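You operate a simulated robot arm through the tools that you are given. There is no shell and no other tool.

You run a simulated robot arm. Do the job below in one go: nothing can be reset, and whatever is moved stays where it is left.

## Task
Run the brush machine till the board inside is clean.
Fine: dial on Slow, duct slide open and hood shut before you switch on, so the dust lands in the drawer below; switch off after. What is to be rubbed or washed off counts as gone when no trace of it is left.
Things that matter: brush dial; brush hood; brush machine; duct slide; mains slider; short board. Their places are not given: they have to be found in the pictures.

It is judged by the outcome, as a careful person would: the job done as asked, and still so three seconds after it is handed in. It fails if anything else is knocked over, pushed out of place, dropped, spilled or broken.

## Robot
A 6-joint arm with a three-finger gripper, fixed in place. Base frame: the origin is at the foot of the arm, x ahead of it, y to its left, z up; the work surface is at about z = 0.72. Units: m, rad, N and s.
Its first joint turns from -2.897 to 2.897 rad. Payload 4.89 kg.
The TCP is the grasp point between the finger pads, 0.03 m short of the fingertips. In the tool frame z runs along the fingers and y along their closing line. Largest opening 0.164 m; the body of the gripper starts 0.125 m behind the TCP.
Orientation is that of the tool frame in the base frame, as a unit quaternion [x, y, z, w]. With the fingers straight down and closing along the base's y, the tool's x points along the base's -x, its y along +y and its z along -z.

## Interface
- The arm moves only by the tool servo_tool. Its argument "steps" is a list of rows, each an object of numbers (a shift or turn left out is 0, a gripper value left out holds the last): "grip": the closure in counts, from 0 (fully open) to 255 (shut); "dx", "dy", "dz": the shift along the tool's x, y, z in units of 300 mm (1.0 is 300 mm); "ax", "ay", "az": the turn, a rotation vector about the tool's x, y, z in units of 90 degrees (1.0 is 90 degrees). In form: [{"grip": .., "dx": .., "dy": .., "dz": .., "ax": .., "ay": .., "az": ..}, ...]. A call has 1 to 20 rows; each row is the pose to reach, as a shift and turn from the pose commanded when the call began, along the tool's axes at that moment. A call with a number of a shift or a turn outside -1 to 1 is refused whole. Rows are played at 5 a second. More than 0.05 m and 0.15 rad between two rows, or a gripper value outside its range, and nothing of the call is played. A pose out of reach is approached as far as the arm can. The call stops where the force on the tool passes 80 N (or 10 N more than at its start, if that is more) or the arm is blocked; 0.2 s more then pass. Each finger travels about 0.108 m/s and halts on what it meets, pressing with about 39 N; the grip force reading is that of the motor and also rises with nothing between the fingers. The clock runs only during rows and for 0.2 s after the last one: add rows that repeat a pose to give the fingers time. It gives the time, the measured TCP pose, the force on the tool (base axes), the opening and the grip force at its end, in the units of the frame above (readings bear some noise), with the torque about the TCP (base axes, N m) and any sound that the robot's microphone picked up, and new pictures: "views" is both (left out), scene, wrist or none.
- Cameras (640 x 400 px; columns grow to the right, rows downward): "scene" is fixed at [0.3874, -0.6468, 1.5146]; the picture's right is [-0.24, -0.97, 0.00], its down [0.52, -0.13, -0.84] and it looks along [0.82, -0.20, 0.54] (base axes); focal length 214 px, centre (320, 200). "wrist" rides on the gripper at [0.076, -0.002, -0.152] in the tool frame; the picture's right is [0.02, 1.00, 0.00], its down [-0.88, 0.02, -0.47] and it looks along [-0.47, 0.01, 0.88] (tool axes); focal length 247 px, centre (320, 200).
- slide_trunk(by): slides the trunk up (or, below 0, down) by that many m; the arm rides with it, the base frame stays. It gives what a move gives, with no picture.
- locate(camera, pixels): for up to 12 pixels [column, row] of the newest picture of that camera ("zoom" is the newest enlarged one), the place [x, y, z] in the base frame of the surface seen there, good to about 0.003 m, but the place of the scene camera against the robot may be out by one fixed shift of up to 0.018 m in any direction. It takes no simulated time.
- close_up(camera, box): a new picture of the part [left, top, right, bottom] of that camera's present view, enlarged. It takes no simulated time.
- hand_in(): hands the job in; it is judged then, once.

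Open the gripper and draw the arm clear of the work before you hand the job in, unless the task says otherwise.

The tools are called after "Call:" by a JSON object that holds its "op" and its "data". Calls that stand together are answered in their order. servo_tool: Moves the arm, as the interface text tells. Its arguments: {"type":"object","properties":{"steps":{"type":"array","items":{"type":"object","properties":{"grip":{"type":"number"},"dx":{"type":"number"},"dy":{"type":"number"},"dz":{"type":"number"},"ax":{"type":"number"},"ay":{"type":"number"},"az":{"type":"number"}}}},"views":{"type":"string","enum":["both","scene","wrist","none"]}},"required":["steps"]} The other tools are called the same way: slide_trunk (by) slides the trunk up or down; locate (camera, pixels) gives the place of the surface under pixels of a picture; close_up (camera, box) takes an enlarged picture of a part of a camera's view; hand_in () hands the job in.

At the start:

```text
time: 0.0
tcp_pos: [0.429, -0.4612, 1.4266]
tcp_rot: [0.0, 1.0, -0.001, 0.0]
wrist_force: [-0.6, -0.7, 0.0]
moment: [-0.01, -0.01, -0.01]
finger_gap: 0.1638
finger_force: 0.1
trunk travel left (down, up): [-0.1, 0.29]
```

scene: 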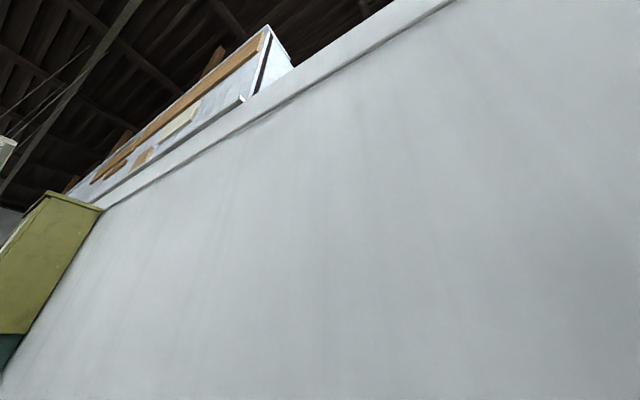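
wrist: 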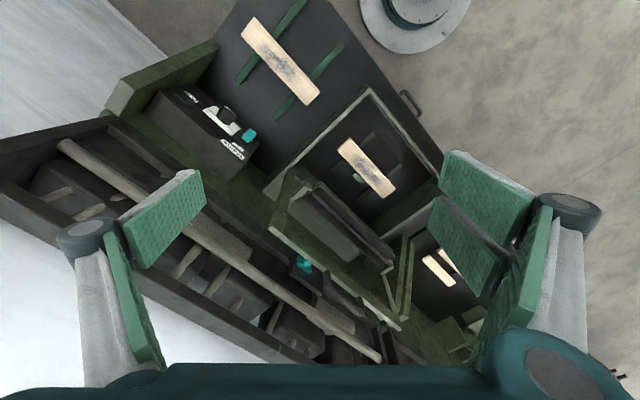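

The scene camera shows only a wall and ceiling. The wrist view shows a machine with a panel around (215,125) and boards near (280,60), (365,168) and (438,270), so I enlarge those parts.

Call:
{"op": "close_up", "data": {"camera": "wrist", "box": [100, 60, 300, 185]}}

Call:
{"op": "close_up", "data": {"camera": "wrist", "box": [240, 80, 480, 230]}}

Call:
{"op": "close_up", "data": {"camera": "wrist", "box": [240, 200, 520, 375]}}

Call:
{"op": "locate", "data": {"camera": "wrist", "pixels": [[250, 134], [228, 115], [215, 130], [280, 60], [365, 168], [305, 264], [438, 270], [410, 105], [345, 230], [395, 310], [130, 80], [415, 20]]}}

```text
3.20 times, centred on (200, 122) of wrist
```

zoom: 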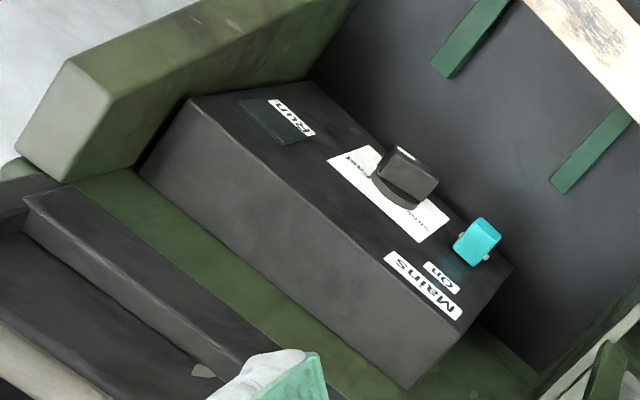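

```text
2.67 times, centred on (360, 155) of wrist
```

zoom: 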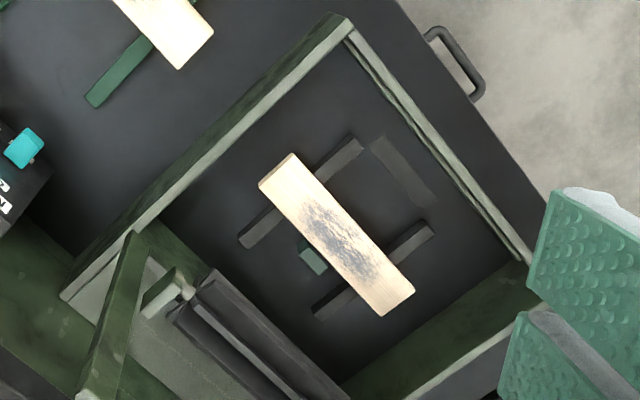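

```text
2.29 times, centred on (380, 288) of wrist
```

zoom: 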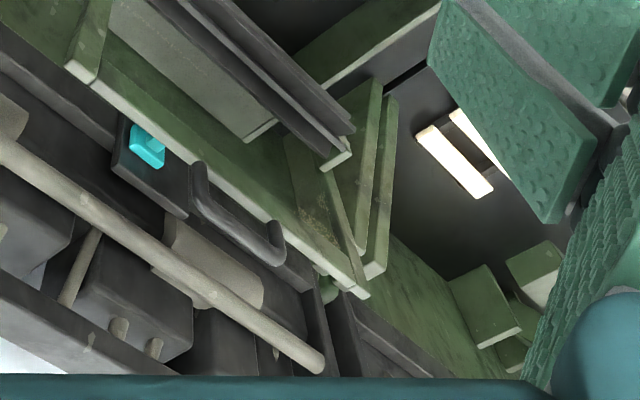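

```text
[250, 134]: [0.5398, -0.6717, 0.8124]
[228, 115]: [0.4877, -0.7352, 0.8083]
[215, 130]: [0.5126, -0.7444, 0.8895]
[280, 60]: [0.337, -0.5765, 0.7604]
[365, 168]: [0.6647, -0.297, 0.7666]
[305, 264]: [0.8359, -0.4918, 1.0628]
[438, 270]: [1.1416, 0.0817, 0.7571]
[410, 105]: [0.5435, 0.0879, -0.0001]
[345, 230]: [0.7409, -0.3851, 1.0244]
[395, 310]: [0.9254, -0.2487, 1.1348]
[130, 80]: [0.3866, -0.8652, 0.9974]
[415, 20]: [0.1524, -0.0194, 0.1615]
```

The framed box with the stained board spans about (369,88), (441,189), (264,190) and (395,325). I locate its corners and the other fixtures to get the machine's orientation.

Call:
{"op": "locate", "data": {"camera": "wrist", "pixels": [[369, 89], [440, 186], [266, 190], [300, 170], [288, 180], [275, 225], [345, 145], [390, 195], [400, 325], [372, 215], [403, 95], [310, 130]]}}

Call:
{"op": "locate", "data": {"camera": "wrist", "pixels": [[160, 95], [235, 170], [258, 148], [186, 90], [212, 45], [110, 100], [245, 25], [318, 95], [325, 280], [360, 300], [378, 358], [65, 145]]}}

```text
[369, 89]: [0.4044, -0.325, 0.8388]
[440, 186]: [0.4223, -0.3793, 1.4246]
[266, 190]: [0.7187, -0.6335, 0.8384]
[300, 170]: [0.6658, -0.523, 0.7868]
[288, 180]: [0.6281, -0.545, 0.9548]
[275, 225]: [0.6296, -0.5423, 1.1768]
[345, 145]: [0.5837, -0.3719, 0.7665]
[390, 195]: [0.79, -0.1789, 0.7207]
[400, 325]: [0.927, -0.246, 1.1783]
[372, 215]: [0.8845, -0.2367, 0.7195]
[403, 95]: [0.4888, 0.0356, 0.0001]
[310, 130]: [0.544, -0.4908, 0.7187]
```

```text
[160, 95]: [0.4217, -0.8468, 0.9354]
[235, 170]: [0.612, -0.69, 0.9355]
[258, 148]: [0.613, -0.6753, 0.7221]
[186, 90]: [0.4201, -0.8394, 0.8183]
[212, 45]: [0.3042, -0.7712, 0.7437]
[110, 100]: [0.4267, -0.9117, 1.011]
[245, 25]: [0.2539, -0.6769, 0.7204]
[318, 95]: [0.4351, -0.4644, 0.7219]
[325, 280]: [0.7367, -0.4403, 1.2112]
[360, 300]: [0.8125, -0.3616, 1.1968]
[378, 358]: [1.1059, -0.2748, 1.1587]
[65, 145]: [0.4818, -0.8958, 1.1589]
```

The bench runs along about (0.77, 0.63), so the robot faces it at roughly -50° yaw. I turn the tool about its z axis so the camera looks squarely at the bench.

Call:
{"op": "servo_tool", "data": {"steps": [{"az": 0.08}, {"az": 0.16}, {"az": 0.24}, {"az": 0.32}, {"az": 0.4}, {"az": 0.48}, {"az": 0.56}], "views": "both"}}

```text
time: 1.6
tcp_pos: [0.4301, -0.4599, 1.4266]
tcp_rot: [0.426, 0.905, 0.0, 0.0]
wrist_force: [-0.3, 0.2, 0.0]
moment: [0.0, 0.02, 0.01]
finger_gap: 0.1641
finger_force: 0.1
trunk travel left (down, up): [-0.1, 0.29]
```

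scene: 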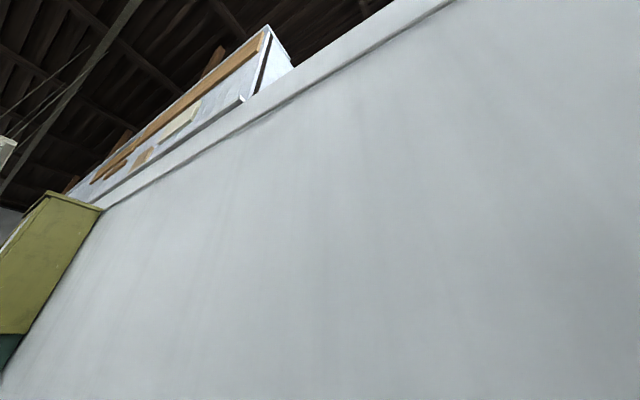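
wrist: 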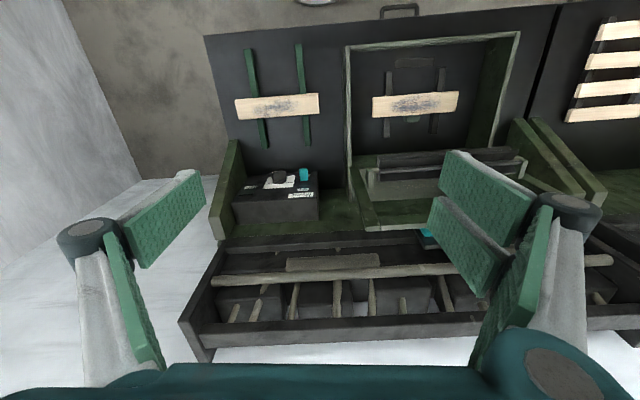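

Now the bench is square in view: panel at (275,195), framed chamber with stained board at (415,105), and stuff at (440,165). I enlarge the regions.

Call:
{"op": "close_up", "data": {"camera": "wrist", "box": [330, 0, 610, 175]}}

Call:
{"op": "close_up", "data": {"camera": "wrist", "box": [180, 130, 460, 305]}}

Call:
{"op": "servo_tool", "data": {"steps": [{"grip": 255, "dy": 0.15}, {"dy": 0.3}, {"dy": 0.45}, {"dy": 0.6}, {"dy": 0.75}, {"dy": 0.9}, {"dy": 0.9}], "views": "wrist"}}

```text
2.29 times, centred on (470, 88) of wrist
```

zoom: 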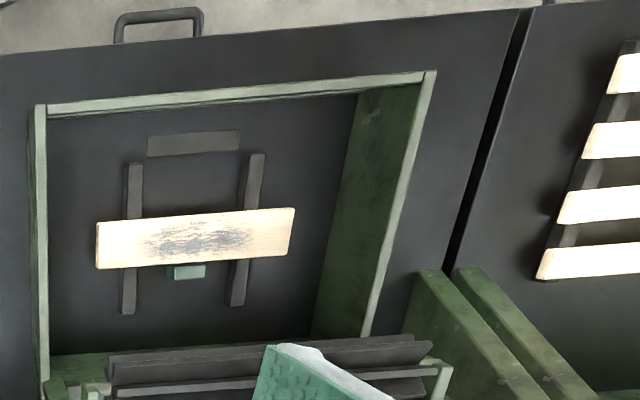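

```text
2.29 times, centred on (320, 218) of wrist
```

zoom: 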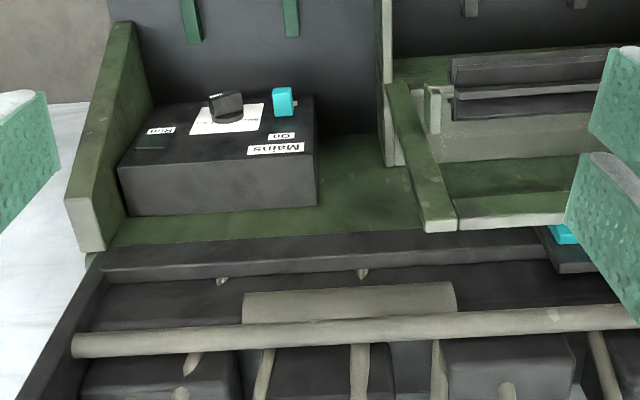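

```text
time: 3.2
tcp_pos: [0.6386, -0.2874, 1.4256]
tcp_rot: [0.426, 0.905, 0.0, 0.001]
wrist_force: [0.5, 0.5, -1.5]
moment: [0.04, 0.05, 0.05]
finger_gap: 0.0
finger_force: 39.0
trunk travel left (down, up): [-0.1, 0.29]
```

wrist: 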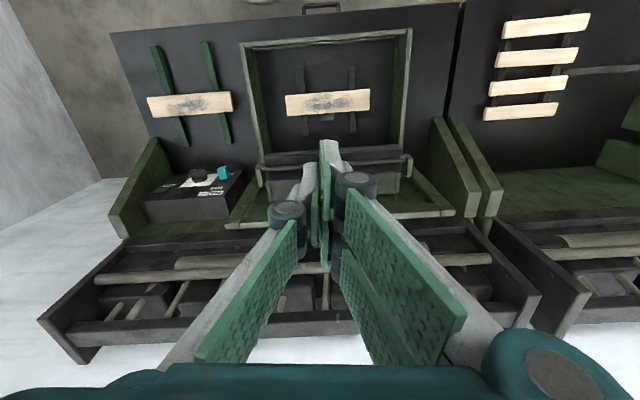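

With the fingers shut the chamber at (330,100) is less hidden. I enlarge the chamber and the parts at (335,170).

Call:
{"op": "close_up", "data": {"camera": "wrist", "box": [220, 20, 480, 220]}}

Call:
{"op": "close_up", "data": {"camera": "wrist", "box": [100, 120, 340, 280]}}

Call:
{"op": "locate", "data": {"camera": "wrist", "pixels": [[242, 44], [410, 32], [403, 150], [262, 172], [328, 102], [290, 105], [366, 100], [330, 60], [230, 224], [450, 215], [300, 185], [385, 180]]}}

Call:
{"op": "locate", "data": {"camera": "wrist", "pixels": [[407, 170], [264, 182], [290, 158], [395, 152], [224, 172], [197, 175], [320, 10], [430, 200], [245, 200], [440, 130], [465, 205], [460, 160]]}}

```text
2.00 times, centred on (350, 120) of wrist
```

zoom: 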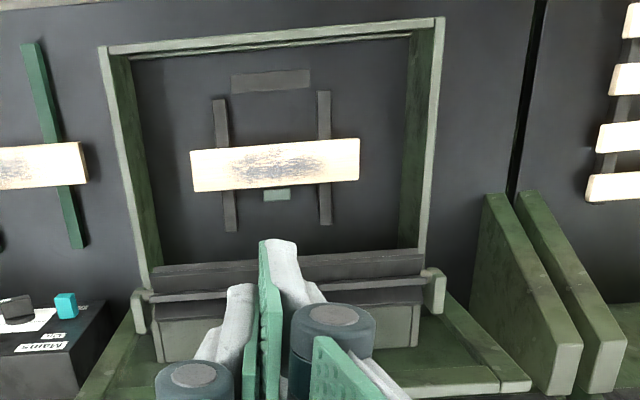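

```text
2.50 times, centred on (220, 200) of wrist
```

zoom: 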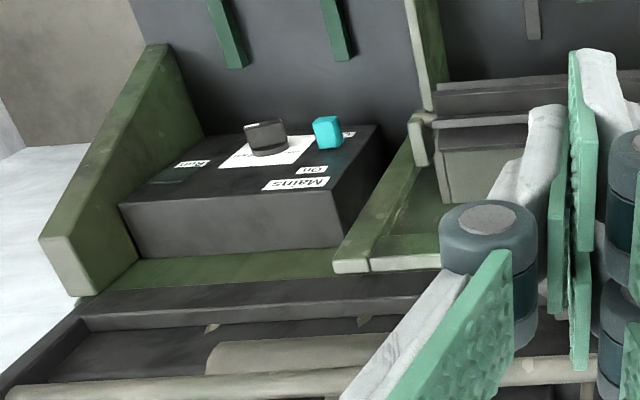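

```text
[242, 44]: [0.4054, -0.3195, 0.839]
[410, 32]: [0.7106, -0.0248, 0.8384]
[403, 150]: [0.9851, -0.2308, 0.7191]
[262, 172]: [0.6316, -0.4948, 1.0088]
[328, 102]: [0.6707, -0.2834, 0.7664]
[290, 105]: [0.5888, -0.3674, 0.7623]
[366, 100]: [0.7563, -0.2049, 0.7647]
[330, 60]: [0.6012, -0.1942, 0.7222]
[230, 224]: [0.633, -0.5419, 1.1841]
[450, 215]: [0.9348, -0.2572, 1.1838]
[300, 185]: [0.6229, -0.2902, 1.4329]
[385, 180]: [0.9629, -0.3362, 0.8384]
```

```text
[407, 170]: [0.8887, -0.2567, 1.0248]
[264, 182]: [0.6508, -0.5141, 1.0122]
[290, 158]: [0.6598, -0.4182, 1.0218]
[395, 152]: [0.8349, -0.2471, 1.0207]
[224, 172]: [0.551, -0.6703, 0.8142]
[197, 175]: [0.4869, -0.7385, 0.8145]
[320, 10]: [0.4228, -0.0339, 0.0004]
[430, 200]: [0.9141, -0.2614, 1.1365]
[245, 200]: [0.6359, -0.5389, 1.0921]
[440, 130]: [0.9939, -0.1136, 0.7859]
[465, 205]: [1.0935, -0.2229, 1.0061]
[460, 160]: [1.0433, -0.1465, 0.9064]
```

The hood stands open with its free edge at z≈1.18 carrying a bar handle, and behind it a cyan knob sits at z≈1.06, probably the duct slide. I open the fingers, square up to the bench and move forward at this height to look down behind the hood.

Call:
{"op": "servo_tool", "data": {"steps": [{"grip": 0, "dx": -0.1, "az": -0.02}, {"dx": -0.2, "az": -0.04}, {"dx": -0.3, "az": -0.05}, {"dx": -0.4, "az": -0.05}, {"dx": -0.43, "az": -0.05}, {"dx": -0.43, "az": -0.05}], "views": "wrist"}}

```text
time: 4.6
tcp_pos: [0.7201, -0.3908, 1.4267]
tcp_rot: [0.39, 0.921, -0.001, 0.001]
wrist_force: [0.6, -0.6, -0.4]
moment: [0.04, 0.07, -0.01]
finger_gap: 0.1638
finger_force: 0.1
trunk travel left (down, up): [-0.1, 0.29]
```

wrist: 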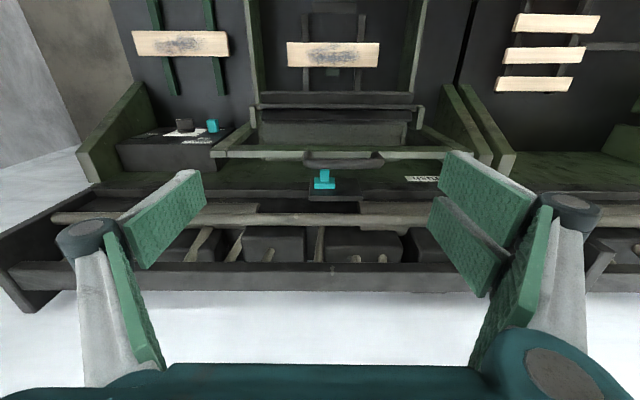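

The cyan knob is now visible at (325,180) behind the hood handle, with a label at (420,178). I enlarge there and locate key points.

Call:
{"op": "close_up", "data": {"camera": "wrist", "box": [240, 90, 480, 240]}}

Call:
{"op": "locate", "data": {"camera": "wrist", "pixels": [[325, 178], [321, 185], [343, 160], [305, 157], [382, 157], [228, 154], [440, 155], [420, 178], [315, 195], [355, 185], [380, 170], [400, 190]]}}

Call:
{"op": "close_up", "data": {"camera": "wrist", "box": [290, 140, 450, 240]}}

```text
2.67 times, centred on (360, 165) of wrist
```

zoom: 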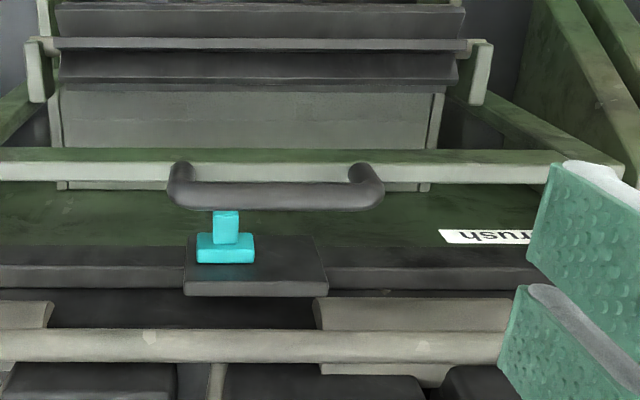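

```text
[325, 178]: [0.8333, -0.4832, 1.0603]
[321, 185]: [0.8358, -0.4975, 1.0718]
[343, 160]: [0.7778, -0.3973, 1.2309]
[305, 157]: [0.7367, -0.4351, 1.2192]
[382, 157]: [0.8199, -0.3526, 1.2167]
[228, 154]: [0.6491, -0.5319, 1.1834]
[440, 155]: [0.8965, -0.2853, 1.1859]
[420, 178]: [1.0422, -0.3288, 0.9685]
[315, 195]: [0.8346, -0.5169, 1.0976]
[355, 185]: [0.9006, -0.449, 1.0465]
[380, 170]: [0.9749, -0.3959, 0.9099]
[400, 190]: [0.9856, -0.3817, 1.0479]
```

```text
4.00 times, centred on (370, 190) of wrist
```

zoom: 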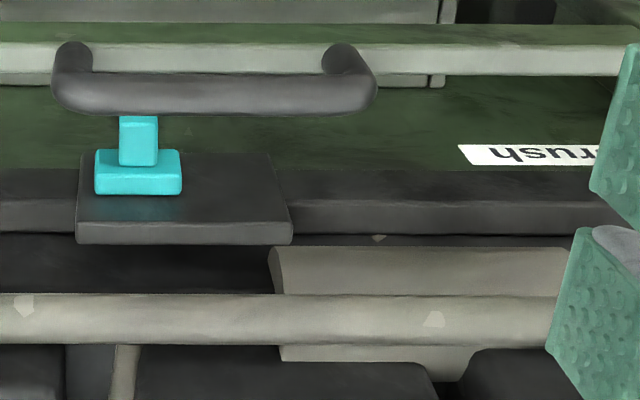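

The knob sits on a plate on the back wall at about u=0.26, v=0.94 (bench axes), easier to reach once the hood is shut. First I go and look at the control panel more closely, moving sideways high above everything.

Call:
{"op": "servo_tool", "data": {"steps": [{"dy": -0.15, "dx": 0.05}, {"dy": -0.3, "dx": 0.1}, {"dy": -0.45, "dx": 0.15}, {"dy": -0.6, "dx": 0.2}, {"dy": -0.75, "dx": 0.2}, {"dy": -0.9, "dx": 0.2}, {"dy": -1.0, "dx": 0.2}, {"dy": -1.0, "dx": 0.2}], "views": "none"}}

Call:
{"op": "servo_tool", "data": {"steps": [{"dy": -0.12, "dz": 0.1}, {"dy": -0.18, "dz": 0.2}, {"dy": -0.18, "dz": 0.35}, {"dy": -0.18, "dz": 0.5}, {"dy": -0.18, "dz": 0.5}], "views": "wrist"}}

```text
time: 6.4
tcp_pos: [0.4628, -0.5543, 1.4254]
tcp_rot: [0.39, 0.921, 0.001, 0.0]
wrist_force: [0.3, 0.2, 0.2]
moment: [0.09, -0.03, 0.0]
finger_gap: 0.1644
finger_force: 0.0
trunk travel left (down, up): [-0.1, 0.29]
```

```text
time: 7.6
tcp_pos: [0.4235, -0.5923, 1.2782]
tcp_rot: [0.391, 0.921, 0.0, -0.001]
wrist_force: [0.9, 0.3, 0.3]
moment: [0.02, -0.04, 0.0]
finger_gap: 0.164
finger_force: 0.1
trunk travel left (down, up): [-0.1, 0.29]
```

wrist: 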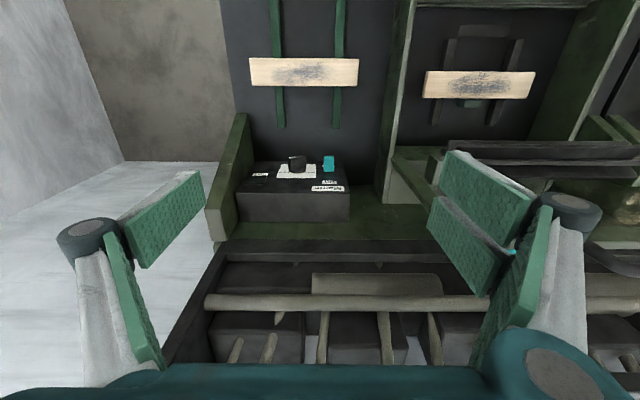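

The panel is at (290,190) with dial at (297,163) and cyan slider at (329,164). I enlarge it.

Call:
{"op": "close_up", "data": {"camera": "wrist", "box": [230, 140, 358, 220]}}

Call:
{"op": "locate", "data": {"camera": "wrist", "pixels": [[297, 161], [329, 162], [329, 170], [281, 173], [315, 173], [328, 188], [260, 175], [240, 215], [349, 215], [344, 160], [250, 162], [297, 171]]}}

Call:
{"op": "close_up", "data": {"camera": "wrist", "box": [265, 145, 345, 195]}}

```text
5.00 times, centred on (294, 180) of wrist
```

zoom: 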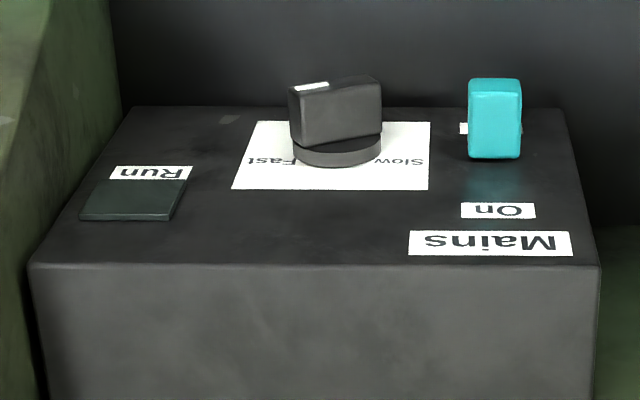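

```text
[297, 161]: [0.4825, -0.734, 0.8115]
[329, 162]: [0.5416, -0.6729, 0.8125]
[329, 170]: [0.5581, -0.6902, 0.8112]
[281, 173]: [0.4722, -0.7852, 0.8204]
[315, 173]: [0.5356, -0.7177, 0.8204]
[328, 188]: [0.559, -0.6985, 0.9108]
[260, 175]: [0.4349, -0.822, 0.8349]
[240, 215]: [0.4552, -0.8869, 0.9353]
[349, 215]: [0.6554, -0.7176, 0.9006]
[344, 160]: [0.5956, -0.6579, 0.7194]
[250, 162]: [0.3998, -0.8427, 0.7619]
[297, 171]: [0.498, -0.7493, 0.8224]
```

```text
8.00 times, centred on (305, 170) of wrist
```

zoom: 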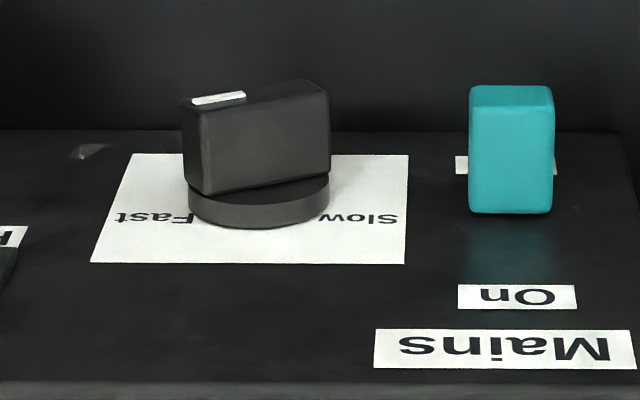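

The dial's white mark faces the Fast side (left in this inverted picture), the mains slider sits away from "On", and the run lamp is dark. I deal with the hood first: rise and go above its handle, which is at about (0.778,-0.397,1.22).

Call:
{"op": "servo_tool", "data": {"steps": [{"dz": -0.15}, {"dz": -0.3}, {"dz": -0.45}, {"dz": -0.45, "dy": 0.15}, {"dz": -0.45, "dy": 0.3}, {"dz": -0.45, "dy": 0.45}, {"dz": -0.45, "dy": 0.6}, {"dz": -0.45, "dy": 0.75}, {"dz": -0.45, "dy": 0.9}, {"dz": -0.45, "dy": 0.9}], "views": "none"}}

Call:
{"op": "servo_tool", "data": {"steps": [{"dy": 0.1, "dx": -0.05, "az": 0.09}, {"dy": 0.2, "dx": -0.15, "az": 0.18}, {"dy": 0.3, "dx": -0.25, "az": 0.27}, {"dy": 0.407, "dx": -0.33, "az": 0.36}, {"dy": 0.407, "dx": -0.353, "az": 0.45}, {"dy": 0.407, "dx": -0.353, "az": 0.54}, {"dy": 0.407, "dx": -0.353, "az": 0.63}, {"dy": 0.407, "dx": -0.353, "az": 0.72}, {"dy": 0.407, "dx": -0.353, "az": 0.81}, {"dy": 0.407, "dx": -0.353, "az": 0.9}, {"dy": 0.407, "dx": -0.353, "az": 1.0}, {"dy": 0.407, "dx": -0.353, "az": 1.0}], "views": "wrist"}}

```text
time: 9.8
tcp_pos: [0.6182, -0.4022, 1.4138]
tcp_rot: [0.39, 0.921, 0.0, -0.001]
wrist_force: [0.6, 0.2, -0.3]
moment: [0.01, 0.08, 0.0]
finger_gap: 0.164
finger_force: 0.0
trunk travel left (down, up): [-0.1, 0.29]
```

```text
refused: row 11 steps farther than a row can; nothing moved
```

The last turn step was just too large, so I repeat it with smaller steps.

Call:
{"op": "servo_tool", "data": {"steps": [{"dy": 0.1, "dx": -0.05, "az": 0.09}, {"dy": 0.2, "dx": -0.15, "az": 0.18}, {"dy": 0.3, "dx": -0.25, "az": 0.27}, {"dy": 0.4, "dx": -0.33, "az": 0.36}, {"dy": 0.407, "dx": -0.353, "az": 0.45}, {"dy": 0.407, "dx": -0.353, "az": 0.54}, {"dy": 0.407, "dx": -0.353, "az": 0.63}, {"dy": 0.407, "dx": -0.353, "az": 0.72}, {"dy": 0.407, "dx": -0.353, "az": 0.81}, {"dy": 0.407, "dx": -0.353, "az": 0.9}, {"dy": 0.407, "dx": -0.353, "az": 0.96}, {"dy": 0.407, "dx": -0.353, "az": 1.0}, {"dy": 0.407, "dx": -0.353, "az": 1.0}], "views": "wrist"}}

```text
time: 12.6
tcp_pos: [0.7797, -0.3953, 1.4113]
tcp_rot: [0.927, 0.375, 0.0, 0.0]
wrist_force: [-0.2, 0.8, 0.1]
moment: [-0.02, 0.0, -0.02]
finger_gap: 0.1642
finger_force: 0.1
trunk travel left (down, up): [-0.1, 0.29]
```

wrist: 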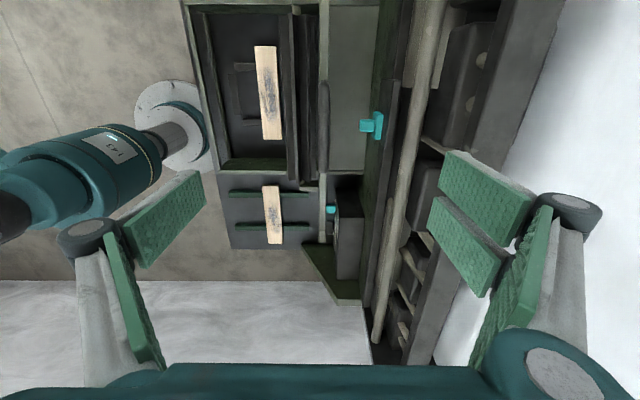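

The tool now closes along the bench depth; the hood edge and handle show at (323,115) and the cyan knob at (372,123). I zoom in and locate the handle.

Call:
{"op": "close_up", "data": {"camera": "wrist", "box": [240, 20, 432, 140]}}

Call:
{"op": "close_up", "data": {"camera": "wrist", "box": [270, 120, 398, 200]}}

Call:
{"op": "locate", "data": {"camera": "wrist", "pixels": [[323, 90], [323, 110], [323, 130], [323, 145], [325, 30], [324, 165], [372, 123], [365, 127], [379, 110], [379, 140], [350, 60], [350, 160]]}}

```text
3.33 times, centred on (336, 80) of wrist
```

zoom: 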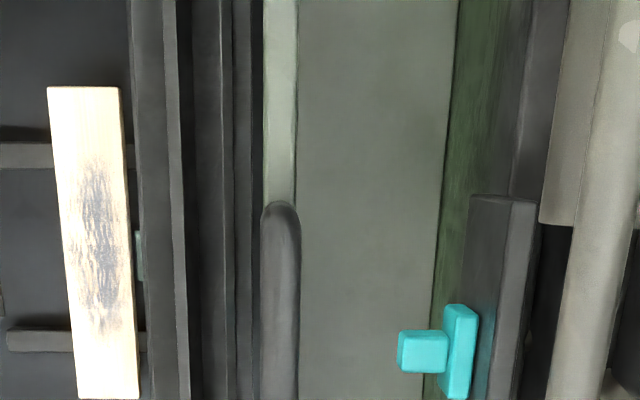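

```text
5.00 times, centred on (334, 160) of wrist
```

zoom: 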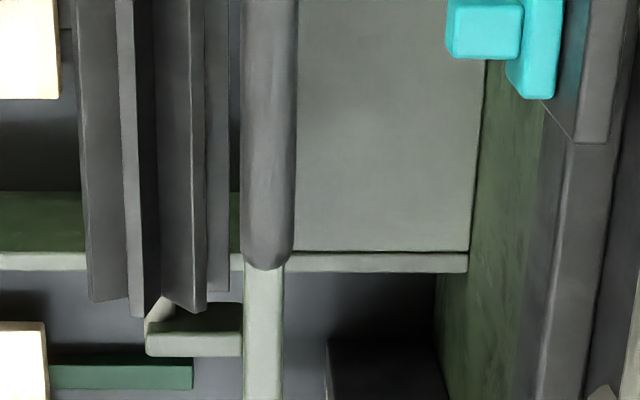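

```text
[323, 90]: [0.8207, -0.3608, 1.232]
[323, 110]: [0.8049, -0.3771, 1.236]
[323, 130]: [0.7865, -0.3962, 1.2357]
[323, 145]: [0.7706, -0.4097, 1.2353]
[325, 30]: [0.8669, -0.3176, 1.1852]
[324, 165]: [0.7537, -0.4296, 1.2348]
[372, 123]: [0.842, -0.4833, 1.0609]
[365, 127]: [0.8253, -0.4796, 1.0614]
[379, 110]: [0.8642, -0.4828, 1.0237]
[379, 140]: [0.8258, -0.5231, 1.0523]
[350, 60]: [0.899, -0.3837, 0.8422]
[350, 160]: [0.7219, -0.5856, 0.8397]
```

The handle bar runs along the hood edge, top z≈1.236, centre at v≈0.831, about 17 mm thick. I narrow the fingers, descend over it and then close.

Call:
{"op": "servo_tool", "data": {"steps": [{"grip": 150, "dy": 0.012}, {"dy": 0.012, "dz": 0.12}, {"dy": 0.012, "dz": 0.24}, {"dy": 0.012, "dz": 0.36}, {"dy": 0.012, "dz": 0.46}, {"dy": 0.012, "dz": 0.54}, {"dy": 0.012, "dz": 0.6}, {"dy": 0.012, "dz": 0.6}], "views": "wrist"}}

```text
time: 14.4
tcp_pos: [0.7814, -0.3989, 1.2328]
tcp_rot: [0.927, 0.376, -0.001, 0.0]
wrist_force: [-1.0, -0.8, -0.5]
moment: [0.05, 0.02, -0.02]
finger_gap: 0.0676
finger_force: 0.0
trunk travel left (down, up): [-0.1, 0.29]
```

wrist: 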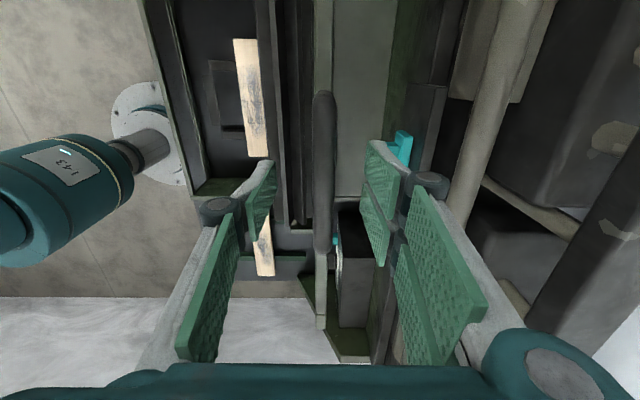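

The handle bar runs at column 323 between the two fingers, so I close on it.

Call:
{"op": "servo_tool", "data": {"steps": [{"grip": 255}, {"grip": 255}, {"grip": 255}, {"grip": 255}, {"grip": 255}], "views": "wrist"}}

```text
time: 15.6
tcp_pos: [0.781, -0.399, 1.2326]
tcp_rot: [0.927, 0.375, 0.0, -0.001]
wrist_force: [-1.6, -1.8, -6.2]
moment: [-0.01, 0.03, 1.63]
finger_gap: 0.0147
finger_force: 44.8
trunk travel left (down, up): [-0.1, 0.29]
```

wrist: 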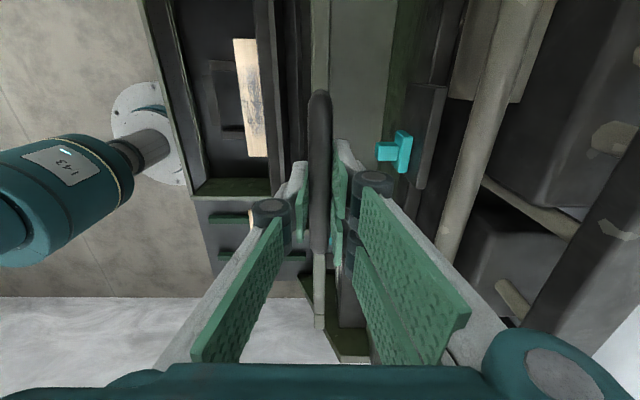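

The grip holds on the bar (gap 14.7 mm). I start swinging the hood toward the robot on an arc about a hinge assumed near v≈0.83, z≈0.845, first just a few degrees to feel the forces.

Call:
{"op": "servo_tool", "data": {"steps": [{"dy": -0.033, "dz": 0.0005, "ax": -0.008}, {"dy": -0.0667, "dz": 0.0017, "ax": -0.0167}, {"dy": -0.1, "dz": 0.004, "ax": -0.025}, {"dy": -0.134, "dz": 0.007, "ax": -0.033}], "views": "wrist"}}

```text
time: 16.6
tcp_pos: [0.7529, -0.3694, 1.2298]
tcp_rot: [0.927, 0.375, 0.009, 0.024]
wrist_force: [-9.9, -9.8, -13.3]
moment: [0.11, 0.1, 1.66]
finger_gap: 0.0148
finger_force: 45.2
trunk travel left (down, up): [-0.1, 0.29]
```

wrist: 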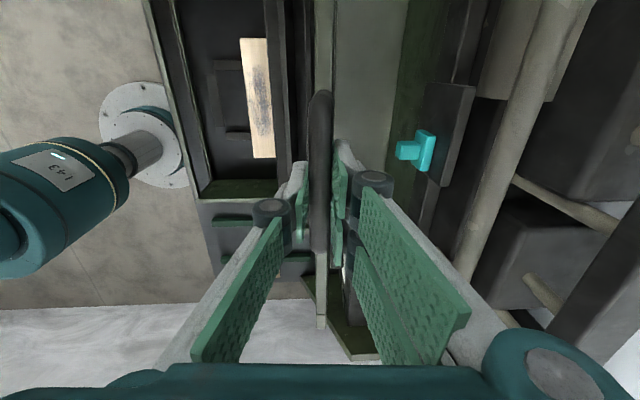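

The hood moves; the sideways pull of about -14 N along the bench shows the true bench angle is about 45°, 1° off mine. I continue with a small sideways and yaw correction.

Call:
{"op": "servo_tool", "data": {"steps": [{"dy": -0.034, "dz": 0.003, "dx": -0.003, "ax": -0.011, "az": -0.006}, {"dy": -0.0687, "dz": 0.0067, "dx": -0.0047, "ax": -0.022, "az": -0.011}, {"dy": -0.113, "dz": 0.0135, "dx": -0.0055, "ax": -0.033, "az": -0.011}, {"dy": -0.157, "dz": 0.0207, "dx": -0.0063, "ax": -0.044, "az": -0.011}], "views": "none"}}

```text
time: 17.6
tcp_pos: [0.721, -0.3368, 1.2218]
tcp_rot: [0.922, 0.383, 0.023, 0.056]
wrist_force: [-4.2, -2.7, -6.3]
moment: [0.55, -0.2, -0.12]
finger_gap: 0.0147
finger_force: 44.4
trunk travel left (down, up): [-0.1, 0.29]
```

Forces dropped to a few N and the path fits the arc. I continue to about 30°.

Call:
{"op": "servo_tool", "data": {"steps": [{"dy": -0.044, "dz": 0.006, "dx": -0.001, "ax": -0.011}, {"dy": -0.0887, "dz": 0.014, "dx": -0.001, "ax": -0.022}, {"dy": -0.132, "dz": 0.0235, "dx": -0.001, "ax": -0.033}, {"dy": -0.176, "dz": 0.034, "dx": -0.001, "ax": -0.044}, {"dy": -0.219, "dz": 0.0465, "dx": -0.001, "ax": -0.0555}, {"dy": -0.262, "dz": 0.06, "dx": -0.001, "ax": -0.067}, {"dy": -0.304, "dz": 0.0755, "dx": -0.001, "ax": -0.078}, {"dy": -0.346, "dz": 0.092, "dx": -0.001, "ax": -0.089}], "views": "wrist"}}

```text
time: 19.4
tcp_pos: [0.6495, -0.2672, 1.1811]
tcp_rot: [0.916, 0.38, 0.049, 0.12]
wrist_force: [-5.2, -14.6, -18.1]
moment: [0.21, -0.06, -0.13]
finger_gap: 0.0146
finger_force: 45.0
trunk travel left (down, up): [-0.1, 0.29]
```

wrist: 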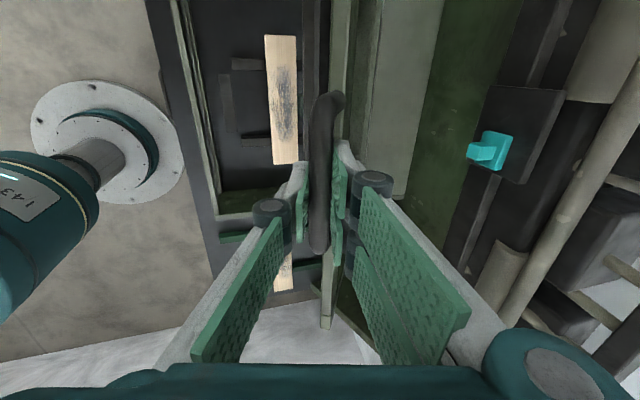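

At 30° the hood pulls the tool slightly inward (about 19 N) and toward -u, so I shrink the arc radius a little, correct sideways, and continue to about 46°.

Call:
{"op": "servo_tool", "data": {"steps": [{"dy": -0.0427, "dz": 0.0145, "dx": -0.002, "ax": -0.011}, {"dy": -0.0853, "dz": 0.0287, "dx": -0.003, "ax": -0.022}, {"dy": -0.126, "dz": 0.044, "dx": -0.003, "ax": -0.033}, {"dy": -0.1673, "dz": 0.0603, "dx": -0.003, "ax": -0.044}, {"dy": -0.207, "dz": 0.079, "dx": -0.003, "ax": -0.0555}, {"dy": -0.2467, "dz": 0.0987, "dx": -0.003, "ax": -0.067}, {"dy": -0.285, "dz": 0.1195, "dx": -0.003, "ax": -0.078}, {"dy": -0.3233, "dz": 0.1417, "dx": -0.003, "ax": -0.089}], "views": "none"}}

```text
time: 21.2
tcp_pos: [0.59, -0.2073, 1.115]
tcp_rot: [0.905, 0.376, 0.075, 0.184]
wrist_force: [13.1, 29.8, 7.3]
moment: [0.63, -0.5, -0.1]
finger_gap: 0.0144
finger_force: 44.7
trunk travel left (down, up): [-0.1, 0.29]
```

The sideways force flipped (+30 N), so I back off that correction by half a millimetre and continue to about 62°.

Call:
{"op": "servo_tool", "data": {"steps": [{"dy": -0.036, "dz": 0.017, "dx": 0.002, "ax": -0.006}, {"dy": -0.0727, "dz": 0.0353, "dx": 0.002, "ax": -0.011}, {"dy": -0.111, "dz": 0.056, "dx": 0.002, "ax": -0.017}, {"dy": -0.15, "dz": 0.078, "dx": 0.002, "ax": -0.022}, {"dy": -0.187, "dz": 0.102, "dx": 0.002, "ax": -0.028}, {"dy": -0.2247, "dz": 0.1263, "dx": 0.002, "ax": -0.033}, {"dy": -0.26, "dz": 0.1525, "dx": 0.002, "ax": -0.039}, {"dy": -0.295, "dz": 0.1793, "dx": 0.002, "ax": -0.044}], "views": "wrist"}}

```text
time: 23.0
tcp_pos: [0.5485, -0.1675, 1.0306]
tcp_rot: [0.898, 0.373, 0.09, 0.215]
wrist_force: [3.0, 8.6, -2.4]
moment: [-0.05, -0.09, -0.25]
finger_gap: 0.0147
finger_force: 45.3
trunk travel left (down, up): [-0.1, 0.29]
```

wrist: 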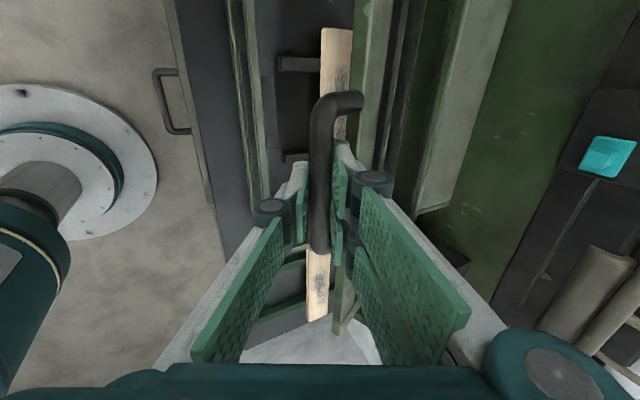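

Forces are small and the arc fits. I continue from 62° to about 78°, keeping the tilt.

Call:
{"op": "servo_tool", "data": {"steps": [{"dy": -0.038, "dz": 0.0255}, {"dy": -0.0753, "dz": 0.0517}, {"dy": -0.109, "dz": 0.08}, {"dy": -0.1417, "dz": 0.1093}, {"dy": -0.173, "dz": 0.14}, {"dy": -0.204, "dz": 0.1713}, {"dy": -0.233, "dz": 0.204}, {"dy": -0.2613, "dz": 0.2377}], "views": "none"}}

```text
time: 24.8
tcp_pos: [0.5215, -0.139, 0.931]
tcp_rot: [0.898, 0.373, 0.088, 0.215]
wrist_force: [30.6, -17.3, -11.7]
moment: [-0.29, 0.06, -0.43]
finger_gap: 0.0147
finger_force: 45.3
trunk travel left (down, up): [-0.1, 0.29]
```

A pull of 34 N toward the hinge shows, so I ease the radius by about 1.5 mm and go to 86°.

Call:
{"op": "servo_tool", "data": {"steps": [{"dy": -0.018, "dz": 0.038}, {"dy": -0.04, "dz": 0.075}, {"dy": -0.0625, "dz": 0.112}, {"dy": -0.0857, "dz": 0.15}], "views": "wrist"}}

```text
time: 25.8
tcp_pos: [0.5173, -0.1359, 0.8809]
tcp_rot: [0.898, 0.373, 0.088, 0.216]
wrist_force: [-21.9, 46.8, -2.3]
moment: [0.46, 0.07, -0.35]
finger_gap: 0.0146
finger_force: 44.8
trunk travel left (down, up): [-0.1, 0.29]
```

wrist: 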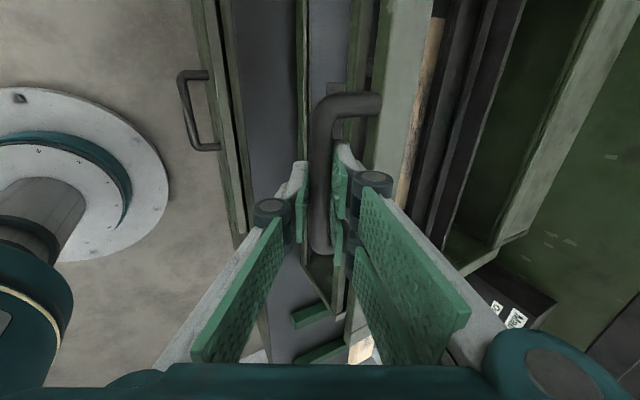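

Now the force is about 49 N outward, so I give back a millimetre and lower in small steps toward closed.

Call:
{"op": "servo_tool", "data": {"steps": [{"dy": -0.006, "dz": 0.003}, {"dy": -0.014, "dz": 0.02}, {"dy": -0.0227, "dz": 0.037}], "views": "none"}}

```text
time: 26.6
tcp_pos: [0.5165, -0.1348, 0.8676]
tcp_rot: [0.898, 0.373, 0.088, 0.216]
wrist_force: [-30.4, 45.0, -4.7]
moment: [0.32, 0.21, -0.32]
finger_gap: 0.0144
finger_force: 45.6
trunk travel left (down, up): [-0.1, 0.29]
```

The outward push persists at ~53 N; I shift 2 mm toward the robot to relieve it.

Call:
{"op": "servo_tool", "data": {"steps": [{"dy": -0.003, "dz": -0.0015}, {"dy": -0.006, "dz": -0.003}, {"dy": -0.006, "dz": -0.003}], "views": "wrist"}}

```text
time: 27.4
tcp_pos: [0.5168, -0.136, 0.8666]
tcp_rot: [0.898, 0.373, 0.089, 0.216]
wrist_force: [-15.5, 13.8, -3.3]
moment: [-0.12, 0.2, -0.4]
finger_gap: 0.0147
finger_force: 45.3
trunk travel left (down, up): [-0.1, 0.29]
```

wrist: 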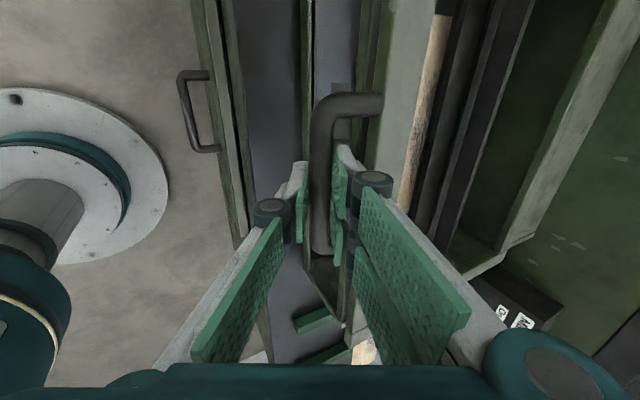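

Relieved. I lower a further ~15 mm in small steps, watching for the hood to seat.

Call:
{"op": "servo_tool", "data": {"steps": [{"dy": -0.007, "dz": 0.012}, {"dy": -0.014, "dz": 0.024}, {"dy": -0.021, "dz": 0.036}, {"dy": -0.024, "dz": 0.045}], "views": "none"}}

```text
time: 28.4
tcp_pos: [0.5175, -0.1359, 0.8536]
tcp_rot: [0.898, 0.372, 0.089, 0.216]
wrist_force: [-3.2, -3.7, 38.4]
moment: [-0.1, -0.14, -0.27]
finger_gap: 0.0147
finger_force: 45.4
trunk travel left (down, up): [-0.1, 0.29]
```

A 38 N upward force appeared at z=0.854, so the hood seems seated. I open the fingers just slightly (the far one sits inside the handle) and look.

Call:
{"op": "servo_tool", "data": {"steps": [{"grip": 205}, {"grip": 205}, {"grip": 205}], "views": "wrist"}}

```text
time: 29.2
tcp_pos: [0.5167, -0.1353, 0.852]
tcp_rot: [0.898, 0.373, 0.089, 0.215]
wrist_force: [-0.8, -0.5, -0.4]
moment: [-0.02, -0.01, 0.01]
finger_gap: 0.0318
finger_force: 0.1
trunk travel left (down, up): [-0.1, 0.29]
```

wrist: 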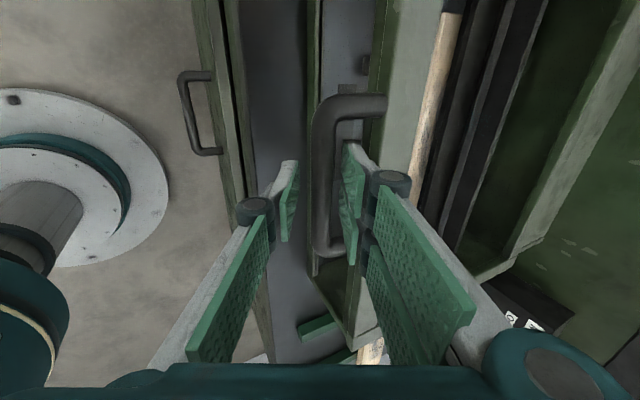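

No force now; the far finger is clear of both handle and hood edge. I withdraw straight back along the fingers and then look at the hood.

Call:
{"op": "servo_tool", "data": {"steps": [{"dz": -0.05}, {"dz": -0.12}, {"dz": -0.22}, {"dz": -0.34}, {"dz": -0.46}, {"dz": -0.6}, {"dz": -0.7}, {"dz": -0.7}], "views": "wrist"}}

```text
time: 31.0
tcp_pos: [0.4466, -0.0679, 1.0405]
tcp_rot: [0.898, 0.374, 0.088, 0.216]
wrist_force: [0.6, 0.1, -0.3]
moment: [0.01, 0.02, 0.01]
finger_gap: 0.0323
finger_force: 0.0
trunk travel left (down, up): [-0.1, 0.29]
```

wrist: 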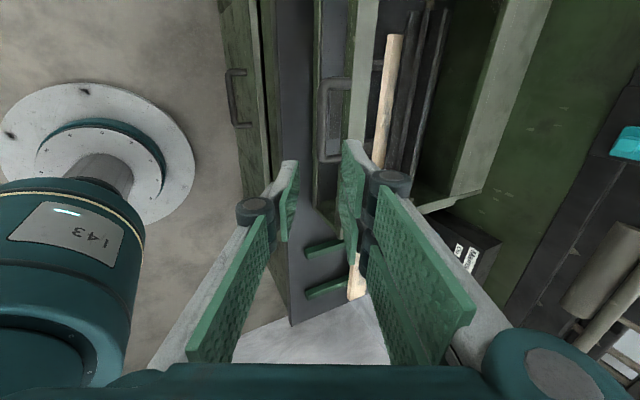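

The hood lies down with the board visible through it at (390,80). I set the tool upright again and turn back so the camera faces the bench.

Call:
{"op": "servo_tool", "data": {"steps": [{"ax": 0.08, "dz": -0.1}, {"ax": 0.16, "dz": -0.2}, {"ax": 0.24, "dz": -0.3}, {"ax": 0.3, "dz": -0.4}, {"ax": 0.3, "dz": -0.55}, {"ax": 0.3, "dz": -0.7}, {"ax": 0.3, "dz": -0.8}, {"ax": 0.3, "dz": -0.8}], "views": "none"}}

Call:
{"op": "servo_tool", "data": {"steps": [{"az": -0.09, "dy": 0.1}, {"az": -0.18, "dy": 0.2}, {"az": -0.27, "dy": 0.3}, {"az": -0.36, "dy": 0.4}, {"az": -0.45, "dy": 0.5}, {"az": -0.54, "dy": 0.6}, {"az": -0.63, "dy": 0.7}, {"az": -0.72, "dy": 0.8}, {"az": -0.81, "dy": 0.8}, {"az": -0.9, "dy": 0.8}, {"az": -0.96, "dy": 0.8}, {"az": -1.0, "dy": 0.8, "grip": 0}, {"az": -1.0, "dy": 0.8}, {"az": -1.0, "dy": 0.8}], "views": "wrist"}}

```text
time: 32.8
tcp_pos: [0.372, 0.0101, 1.2532]
tcp_rot: [0.923, 0.384, -0.001, -0.001]
wrist_force: [-1.1, 0.6, -0.3]
moment: [0.02, -0.01, 0.02]
finger_gap: 0.0324
finger_force: 0.0
trunk travel left (down, up): [-0.1, 0.29]
```

```text
time: 35.8
tcp_pos: [0.5424, -0.1603, 1.2533]
tcp_rot: [0.382, 0.924, 0.0, -0.002]
wrist_force: [-1.0, 0.2, 0.2]
moment: [-0.01, -0.02, 0.02]
finger_gap: 0.1641
finger_force: 0.1
trunk travel left (down, up): [-0.1, 0.29]
```

wrist: 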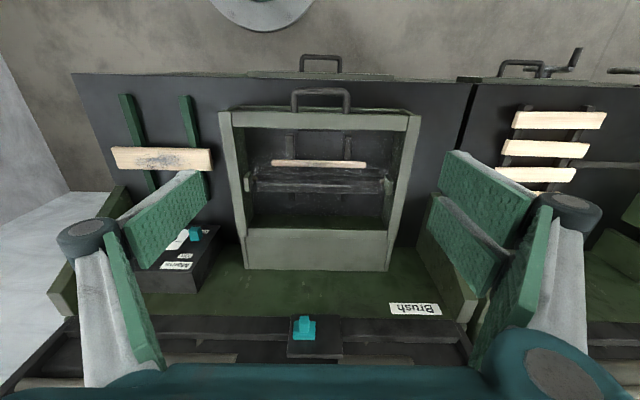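

The hood is down over the board, brush at (320,185). The duct slide shows at (304,328); I zoom in on it and on the hood.

Call:
{"op": "close_up", "data": {"camera": "wrist", "box": [240, 290, 400, 390]}}

Call:
{"op": "close_up", "data": {"camera": "wrist", "box": [210, 70, 450, 290]}}

Call:
{"op": "locate", "data": {"camera": "wrist", "pixels": [[304, 322], [303, 335], [290, 345], [340, 345], [325, 335], [320, 120], [230, 130], [405, 130], [320, 95], [320, 265], [240, 265], [385, 265]]}}

```text
4.00 times, centred on (320, 340) of wrist
```

zoom: 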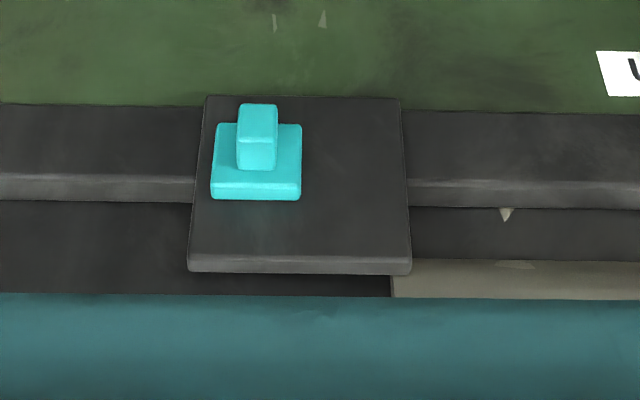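

```text
1.82 times, centred on (330, 180) of wrist
```

zoom: 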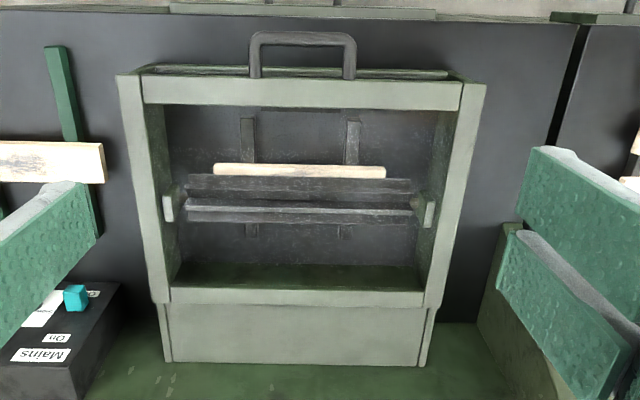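

```text
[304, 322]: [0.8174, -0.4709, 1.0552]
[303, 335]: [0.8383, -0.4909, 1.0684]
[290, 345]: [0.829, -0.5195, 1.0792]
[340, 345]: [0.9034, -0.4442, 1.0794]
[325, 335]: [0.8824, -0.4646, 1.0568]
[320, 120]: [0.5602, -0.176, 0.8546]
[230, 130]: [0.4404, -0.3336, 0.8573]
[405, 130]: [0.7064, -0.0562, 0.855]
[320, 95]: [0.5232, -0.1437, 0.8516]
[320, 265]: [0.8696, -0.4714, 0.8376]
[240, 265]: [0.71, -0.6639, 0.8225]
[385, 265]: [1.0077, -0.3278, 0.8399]
```

The hood is shut (top at z≈0.855 all round). I tilt the tool so the camera faces the duct slide more squarely and moves a bit closer, to find its label and travel direction.

Call:
{"op": "servo_tool", "data": {"steps": [{"ay": -0.08, "dx": -0.07, "dz": 0.05}, {"ay": -0.16, "dx": -0.14, "dz": 0.1}, {"ay": -0.24, "dx": -0.2, "dz": 0.15}, {"ay": -0.32, "dx": -0.26, "dz": 0.2}, {"ay": -0.4, "dx": -0.32, "dz": 0.2}, {"ay": -0.444, "dx": -0.36, "dz": 0.2}, {"ay": -0.444, "dx": -0.36, "dz": 0.2}], "views": "wrist"}}

```text
time: 37.4
tcp_pos: [0.6184, -0.2377, 1.1937]
tcp_rot: [0.358, 0.869, -0.13, 0.316]
wrist_force: [0.4, -0.7, 0.2]
moment: [-0.02, -0.02, 0.0]
finger_gap: 0.1638
finger_force: 0.0
trunk travel left (down, up): [-0.1, 0.29]
```

wrist: 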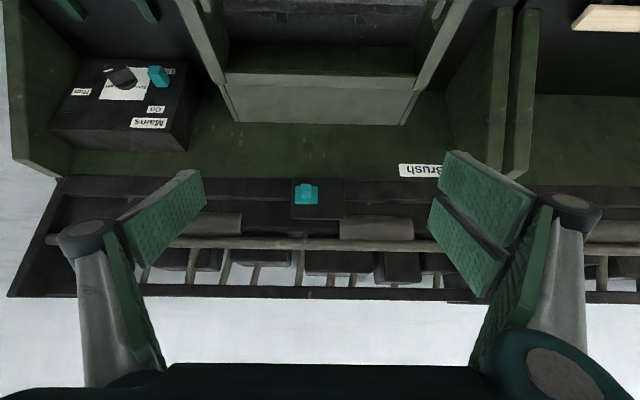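

The knob is at (306,194) on its plate. I zoom tightly on it, and on the panel at (130,95) since it is seen more frontally now.

Call:
{"op": "close_up", "data": {"camera": "wrist", "box": [278, 170, 358, 220]}}

Call:
{"op": "close_up", "data": {"camera": "wrist", "box": [60, 50, 188, 130]}}

Call:
{"op": "locate", "data": {"camera": "wrist", "pixels": [[306, 190], [306, 200], [292, 216], [343, 218], [343, 181], [335, 200], [294, 180], [158, 76], [122, 77], [155, 109], [250, 190], [400, 190]]}}

```text
8.00 times, centred on (318, 195) of wrist
```

zoom: 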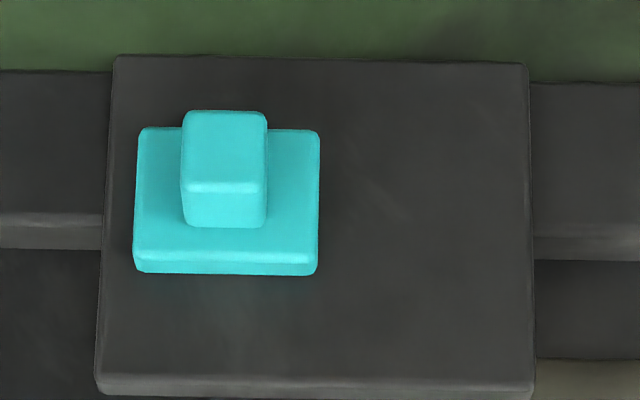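

```text
5.00 times, centred on (124, 90) of wrist
```

zoom: 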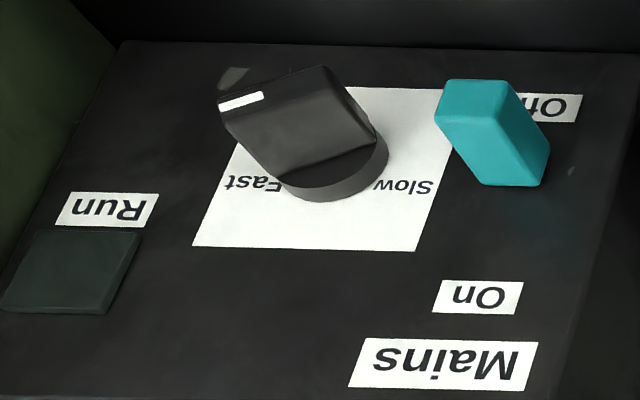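

```text
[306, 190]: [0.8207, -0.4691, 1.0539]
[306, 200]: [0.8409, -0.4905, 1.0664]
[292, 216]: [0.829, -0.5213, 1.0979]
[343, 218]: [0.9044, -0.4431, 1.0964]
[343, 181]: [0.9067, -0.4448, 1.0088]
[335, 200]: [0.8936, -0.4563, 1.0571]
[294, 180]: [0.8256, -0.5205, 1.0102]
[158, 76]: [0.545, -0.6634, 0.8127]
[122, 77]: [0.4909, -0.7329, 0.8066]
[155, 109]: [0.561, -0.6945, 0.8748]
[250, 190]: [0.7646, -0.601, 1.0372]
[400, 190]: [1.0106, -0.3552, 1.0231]
```

The mains slider sits on "Off" with "On" above it; the dial's white mark is on the Fast side. The duct knob (stem at u≈0.247, v≈0.925, z≈1.055) sits at the -u end of its 11 cm plate, so its travel is toward +u. I approach with fingers partly open to straddle the stem.

Call:
{"op": "servo_tool", "data": {"steps": [{"grip": 160, "dx": -0.07, "dy": -0.01, "dz": 0.11}, {"dx": -0.14, "dy": -0.02, "dz": 0.22}, {"dx": -0.21, "dy": -0.03, "dz": 0.33}, {"dx": -0.28, "dy": -0.04, "dz": 0.44}, {"dx": -0.35, "dy": -0.055, "dz": 0.55}, {"dx": -0.42, "dy": -0.065, "dz": 0.66}, {"dx": -0.488, "dy": -0.073, "dz": 0.771}, {"dx": -0.488, "dy": -0.073, "dz": 0.771}], "views": "wrist"}}

```text
time: 39.2
tcp_pos: [0.7898, -0.4368, 1.1102]
tcp_rot: [0.359, 0.869, -0.131, 0.316]
wrist_force: [0.6, 0.0, 0.2]
moment: [-0.01, 0.06, -0.03]
finger_gap: 0.0608
finger_force: 0.1
trunk travel left (down, up): [-0.1, 0.29]
```

wrist: 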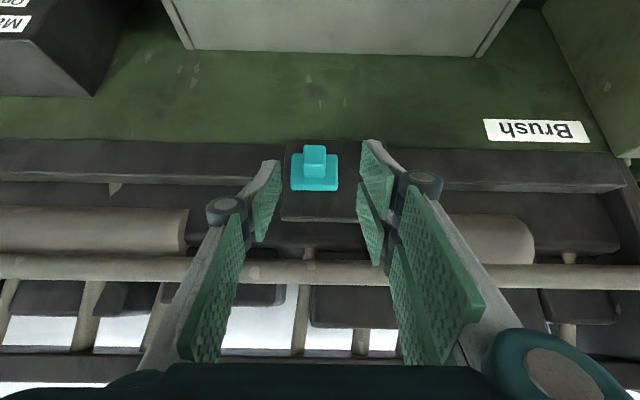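

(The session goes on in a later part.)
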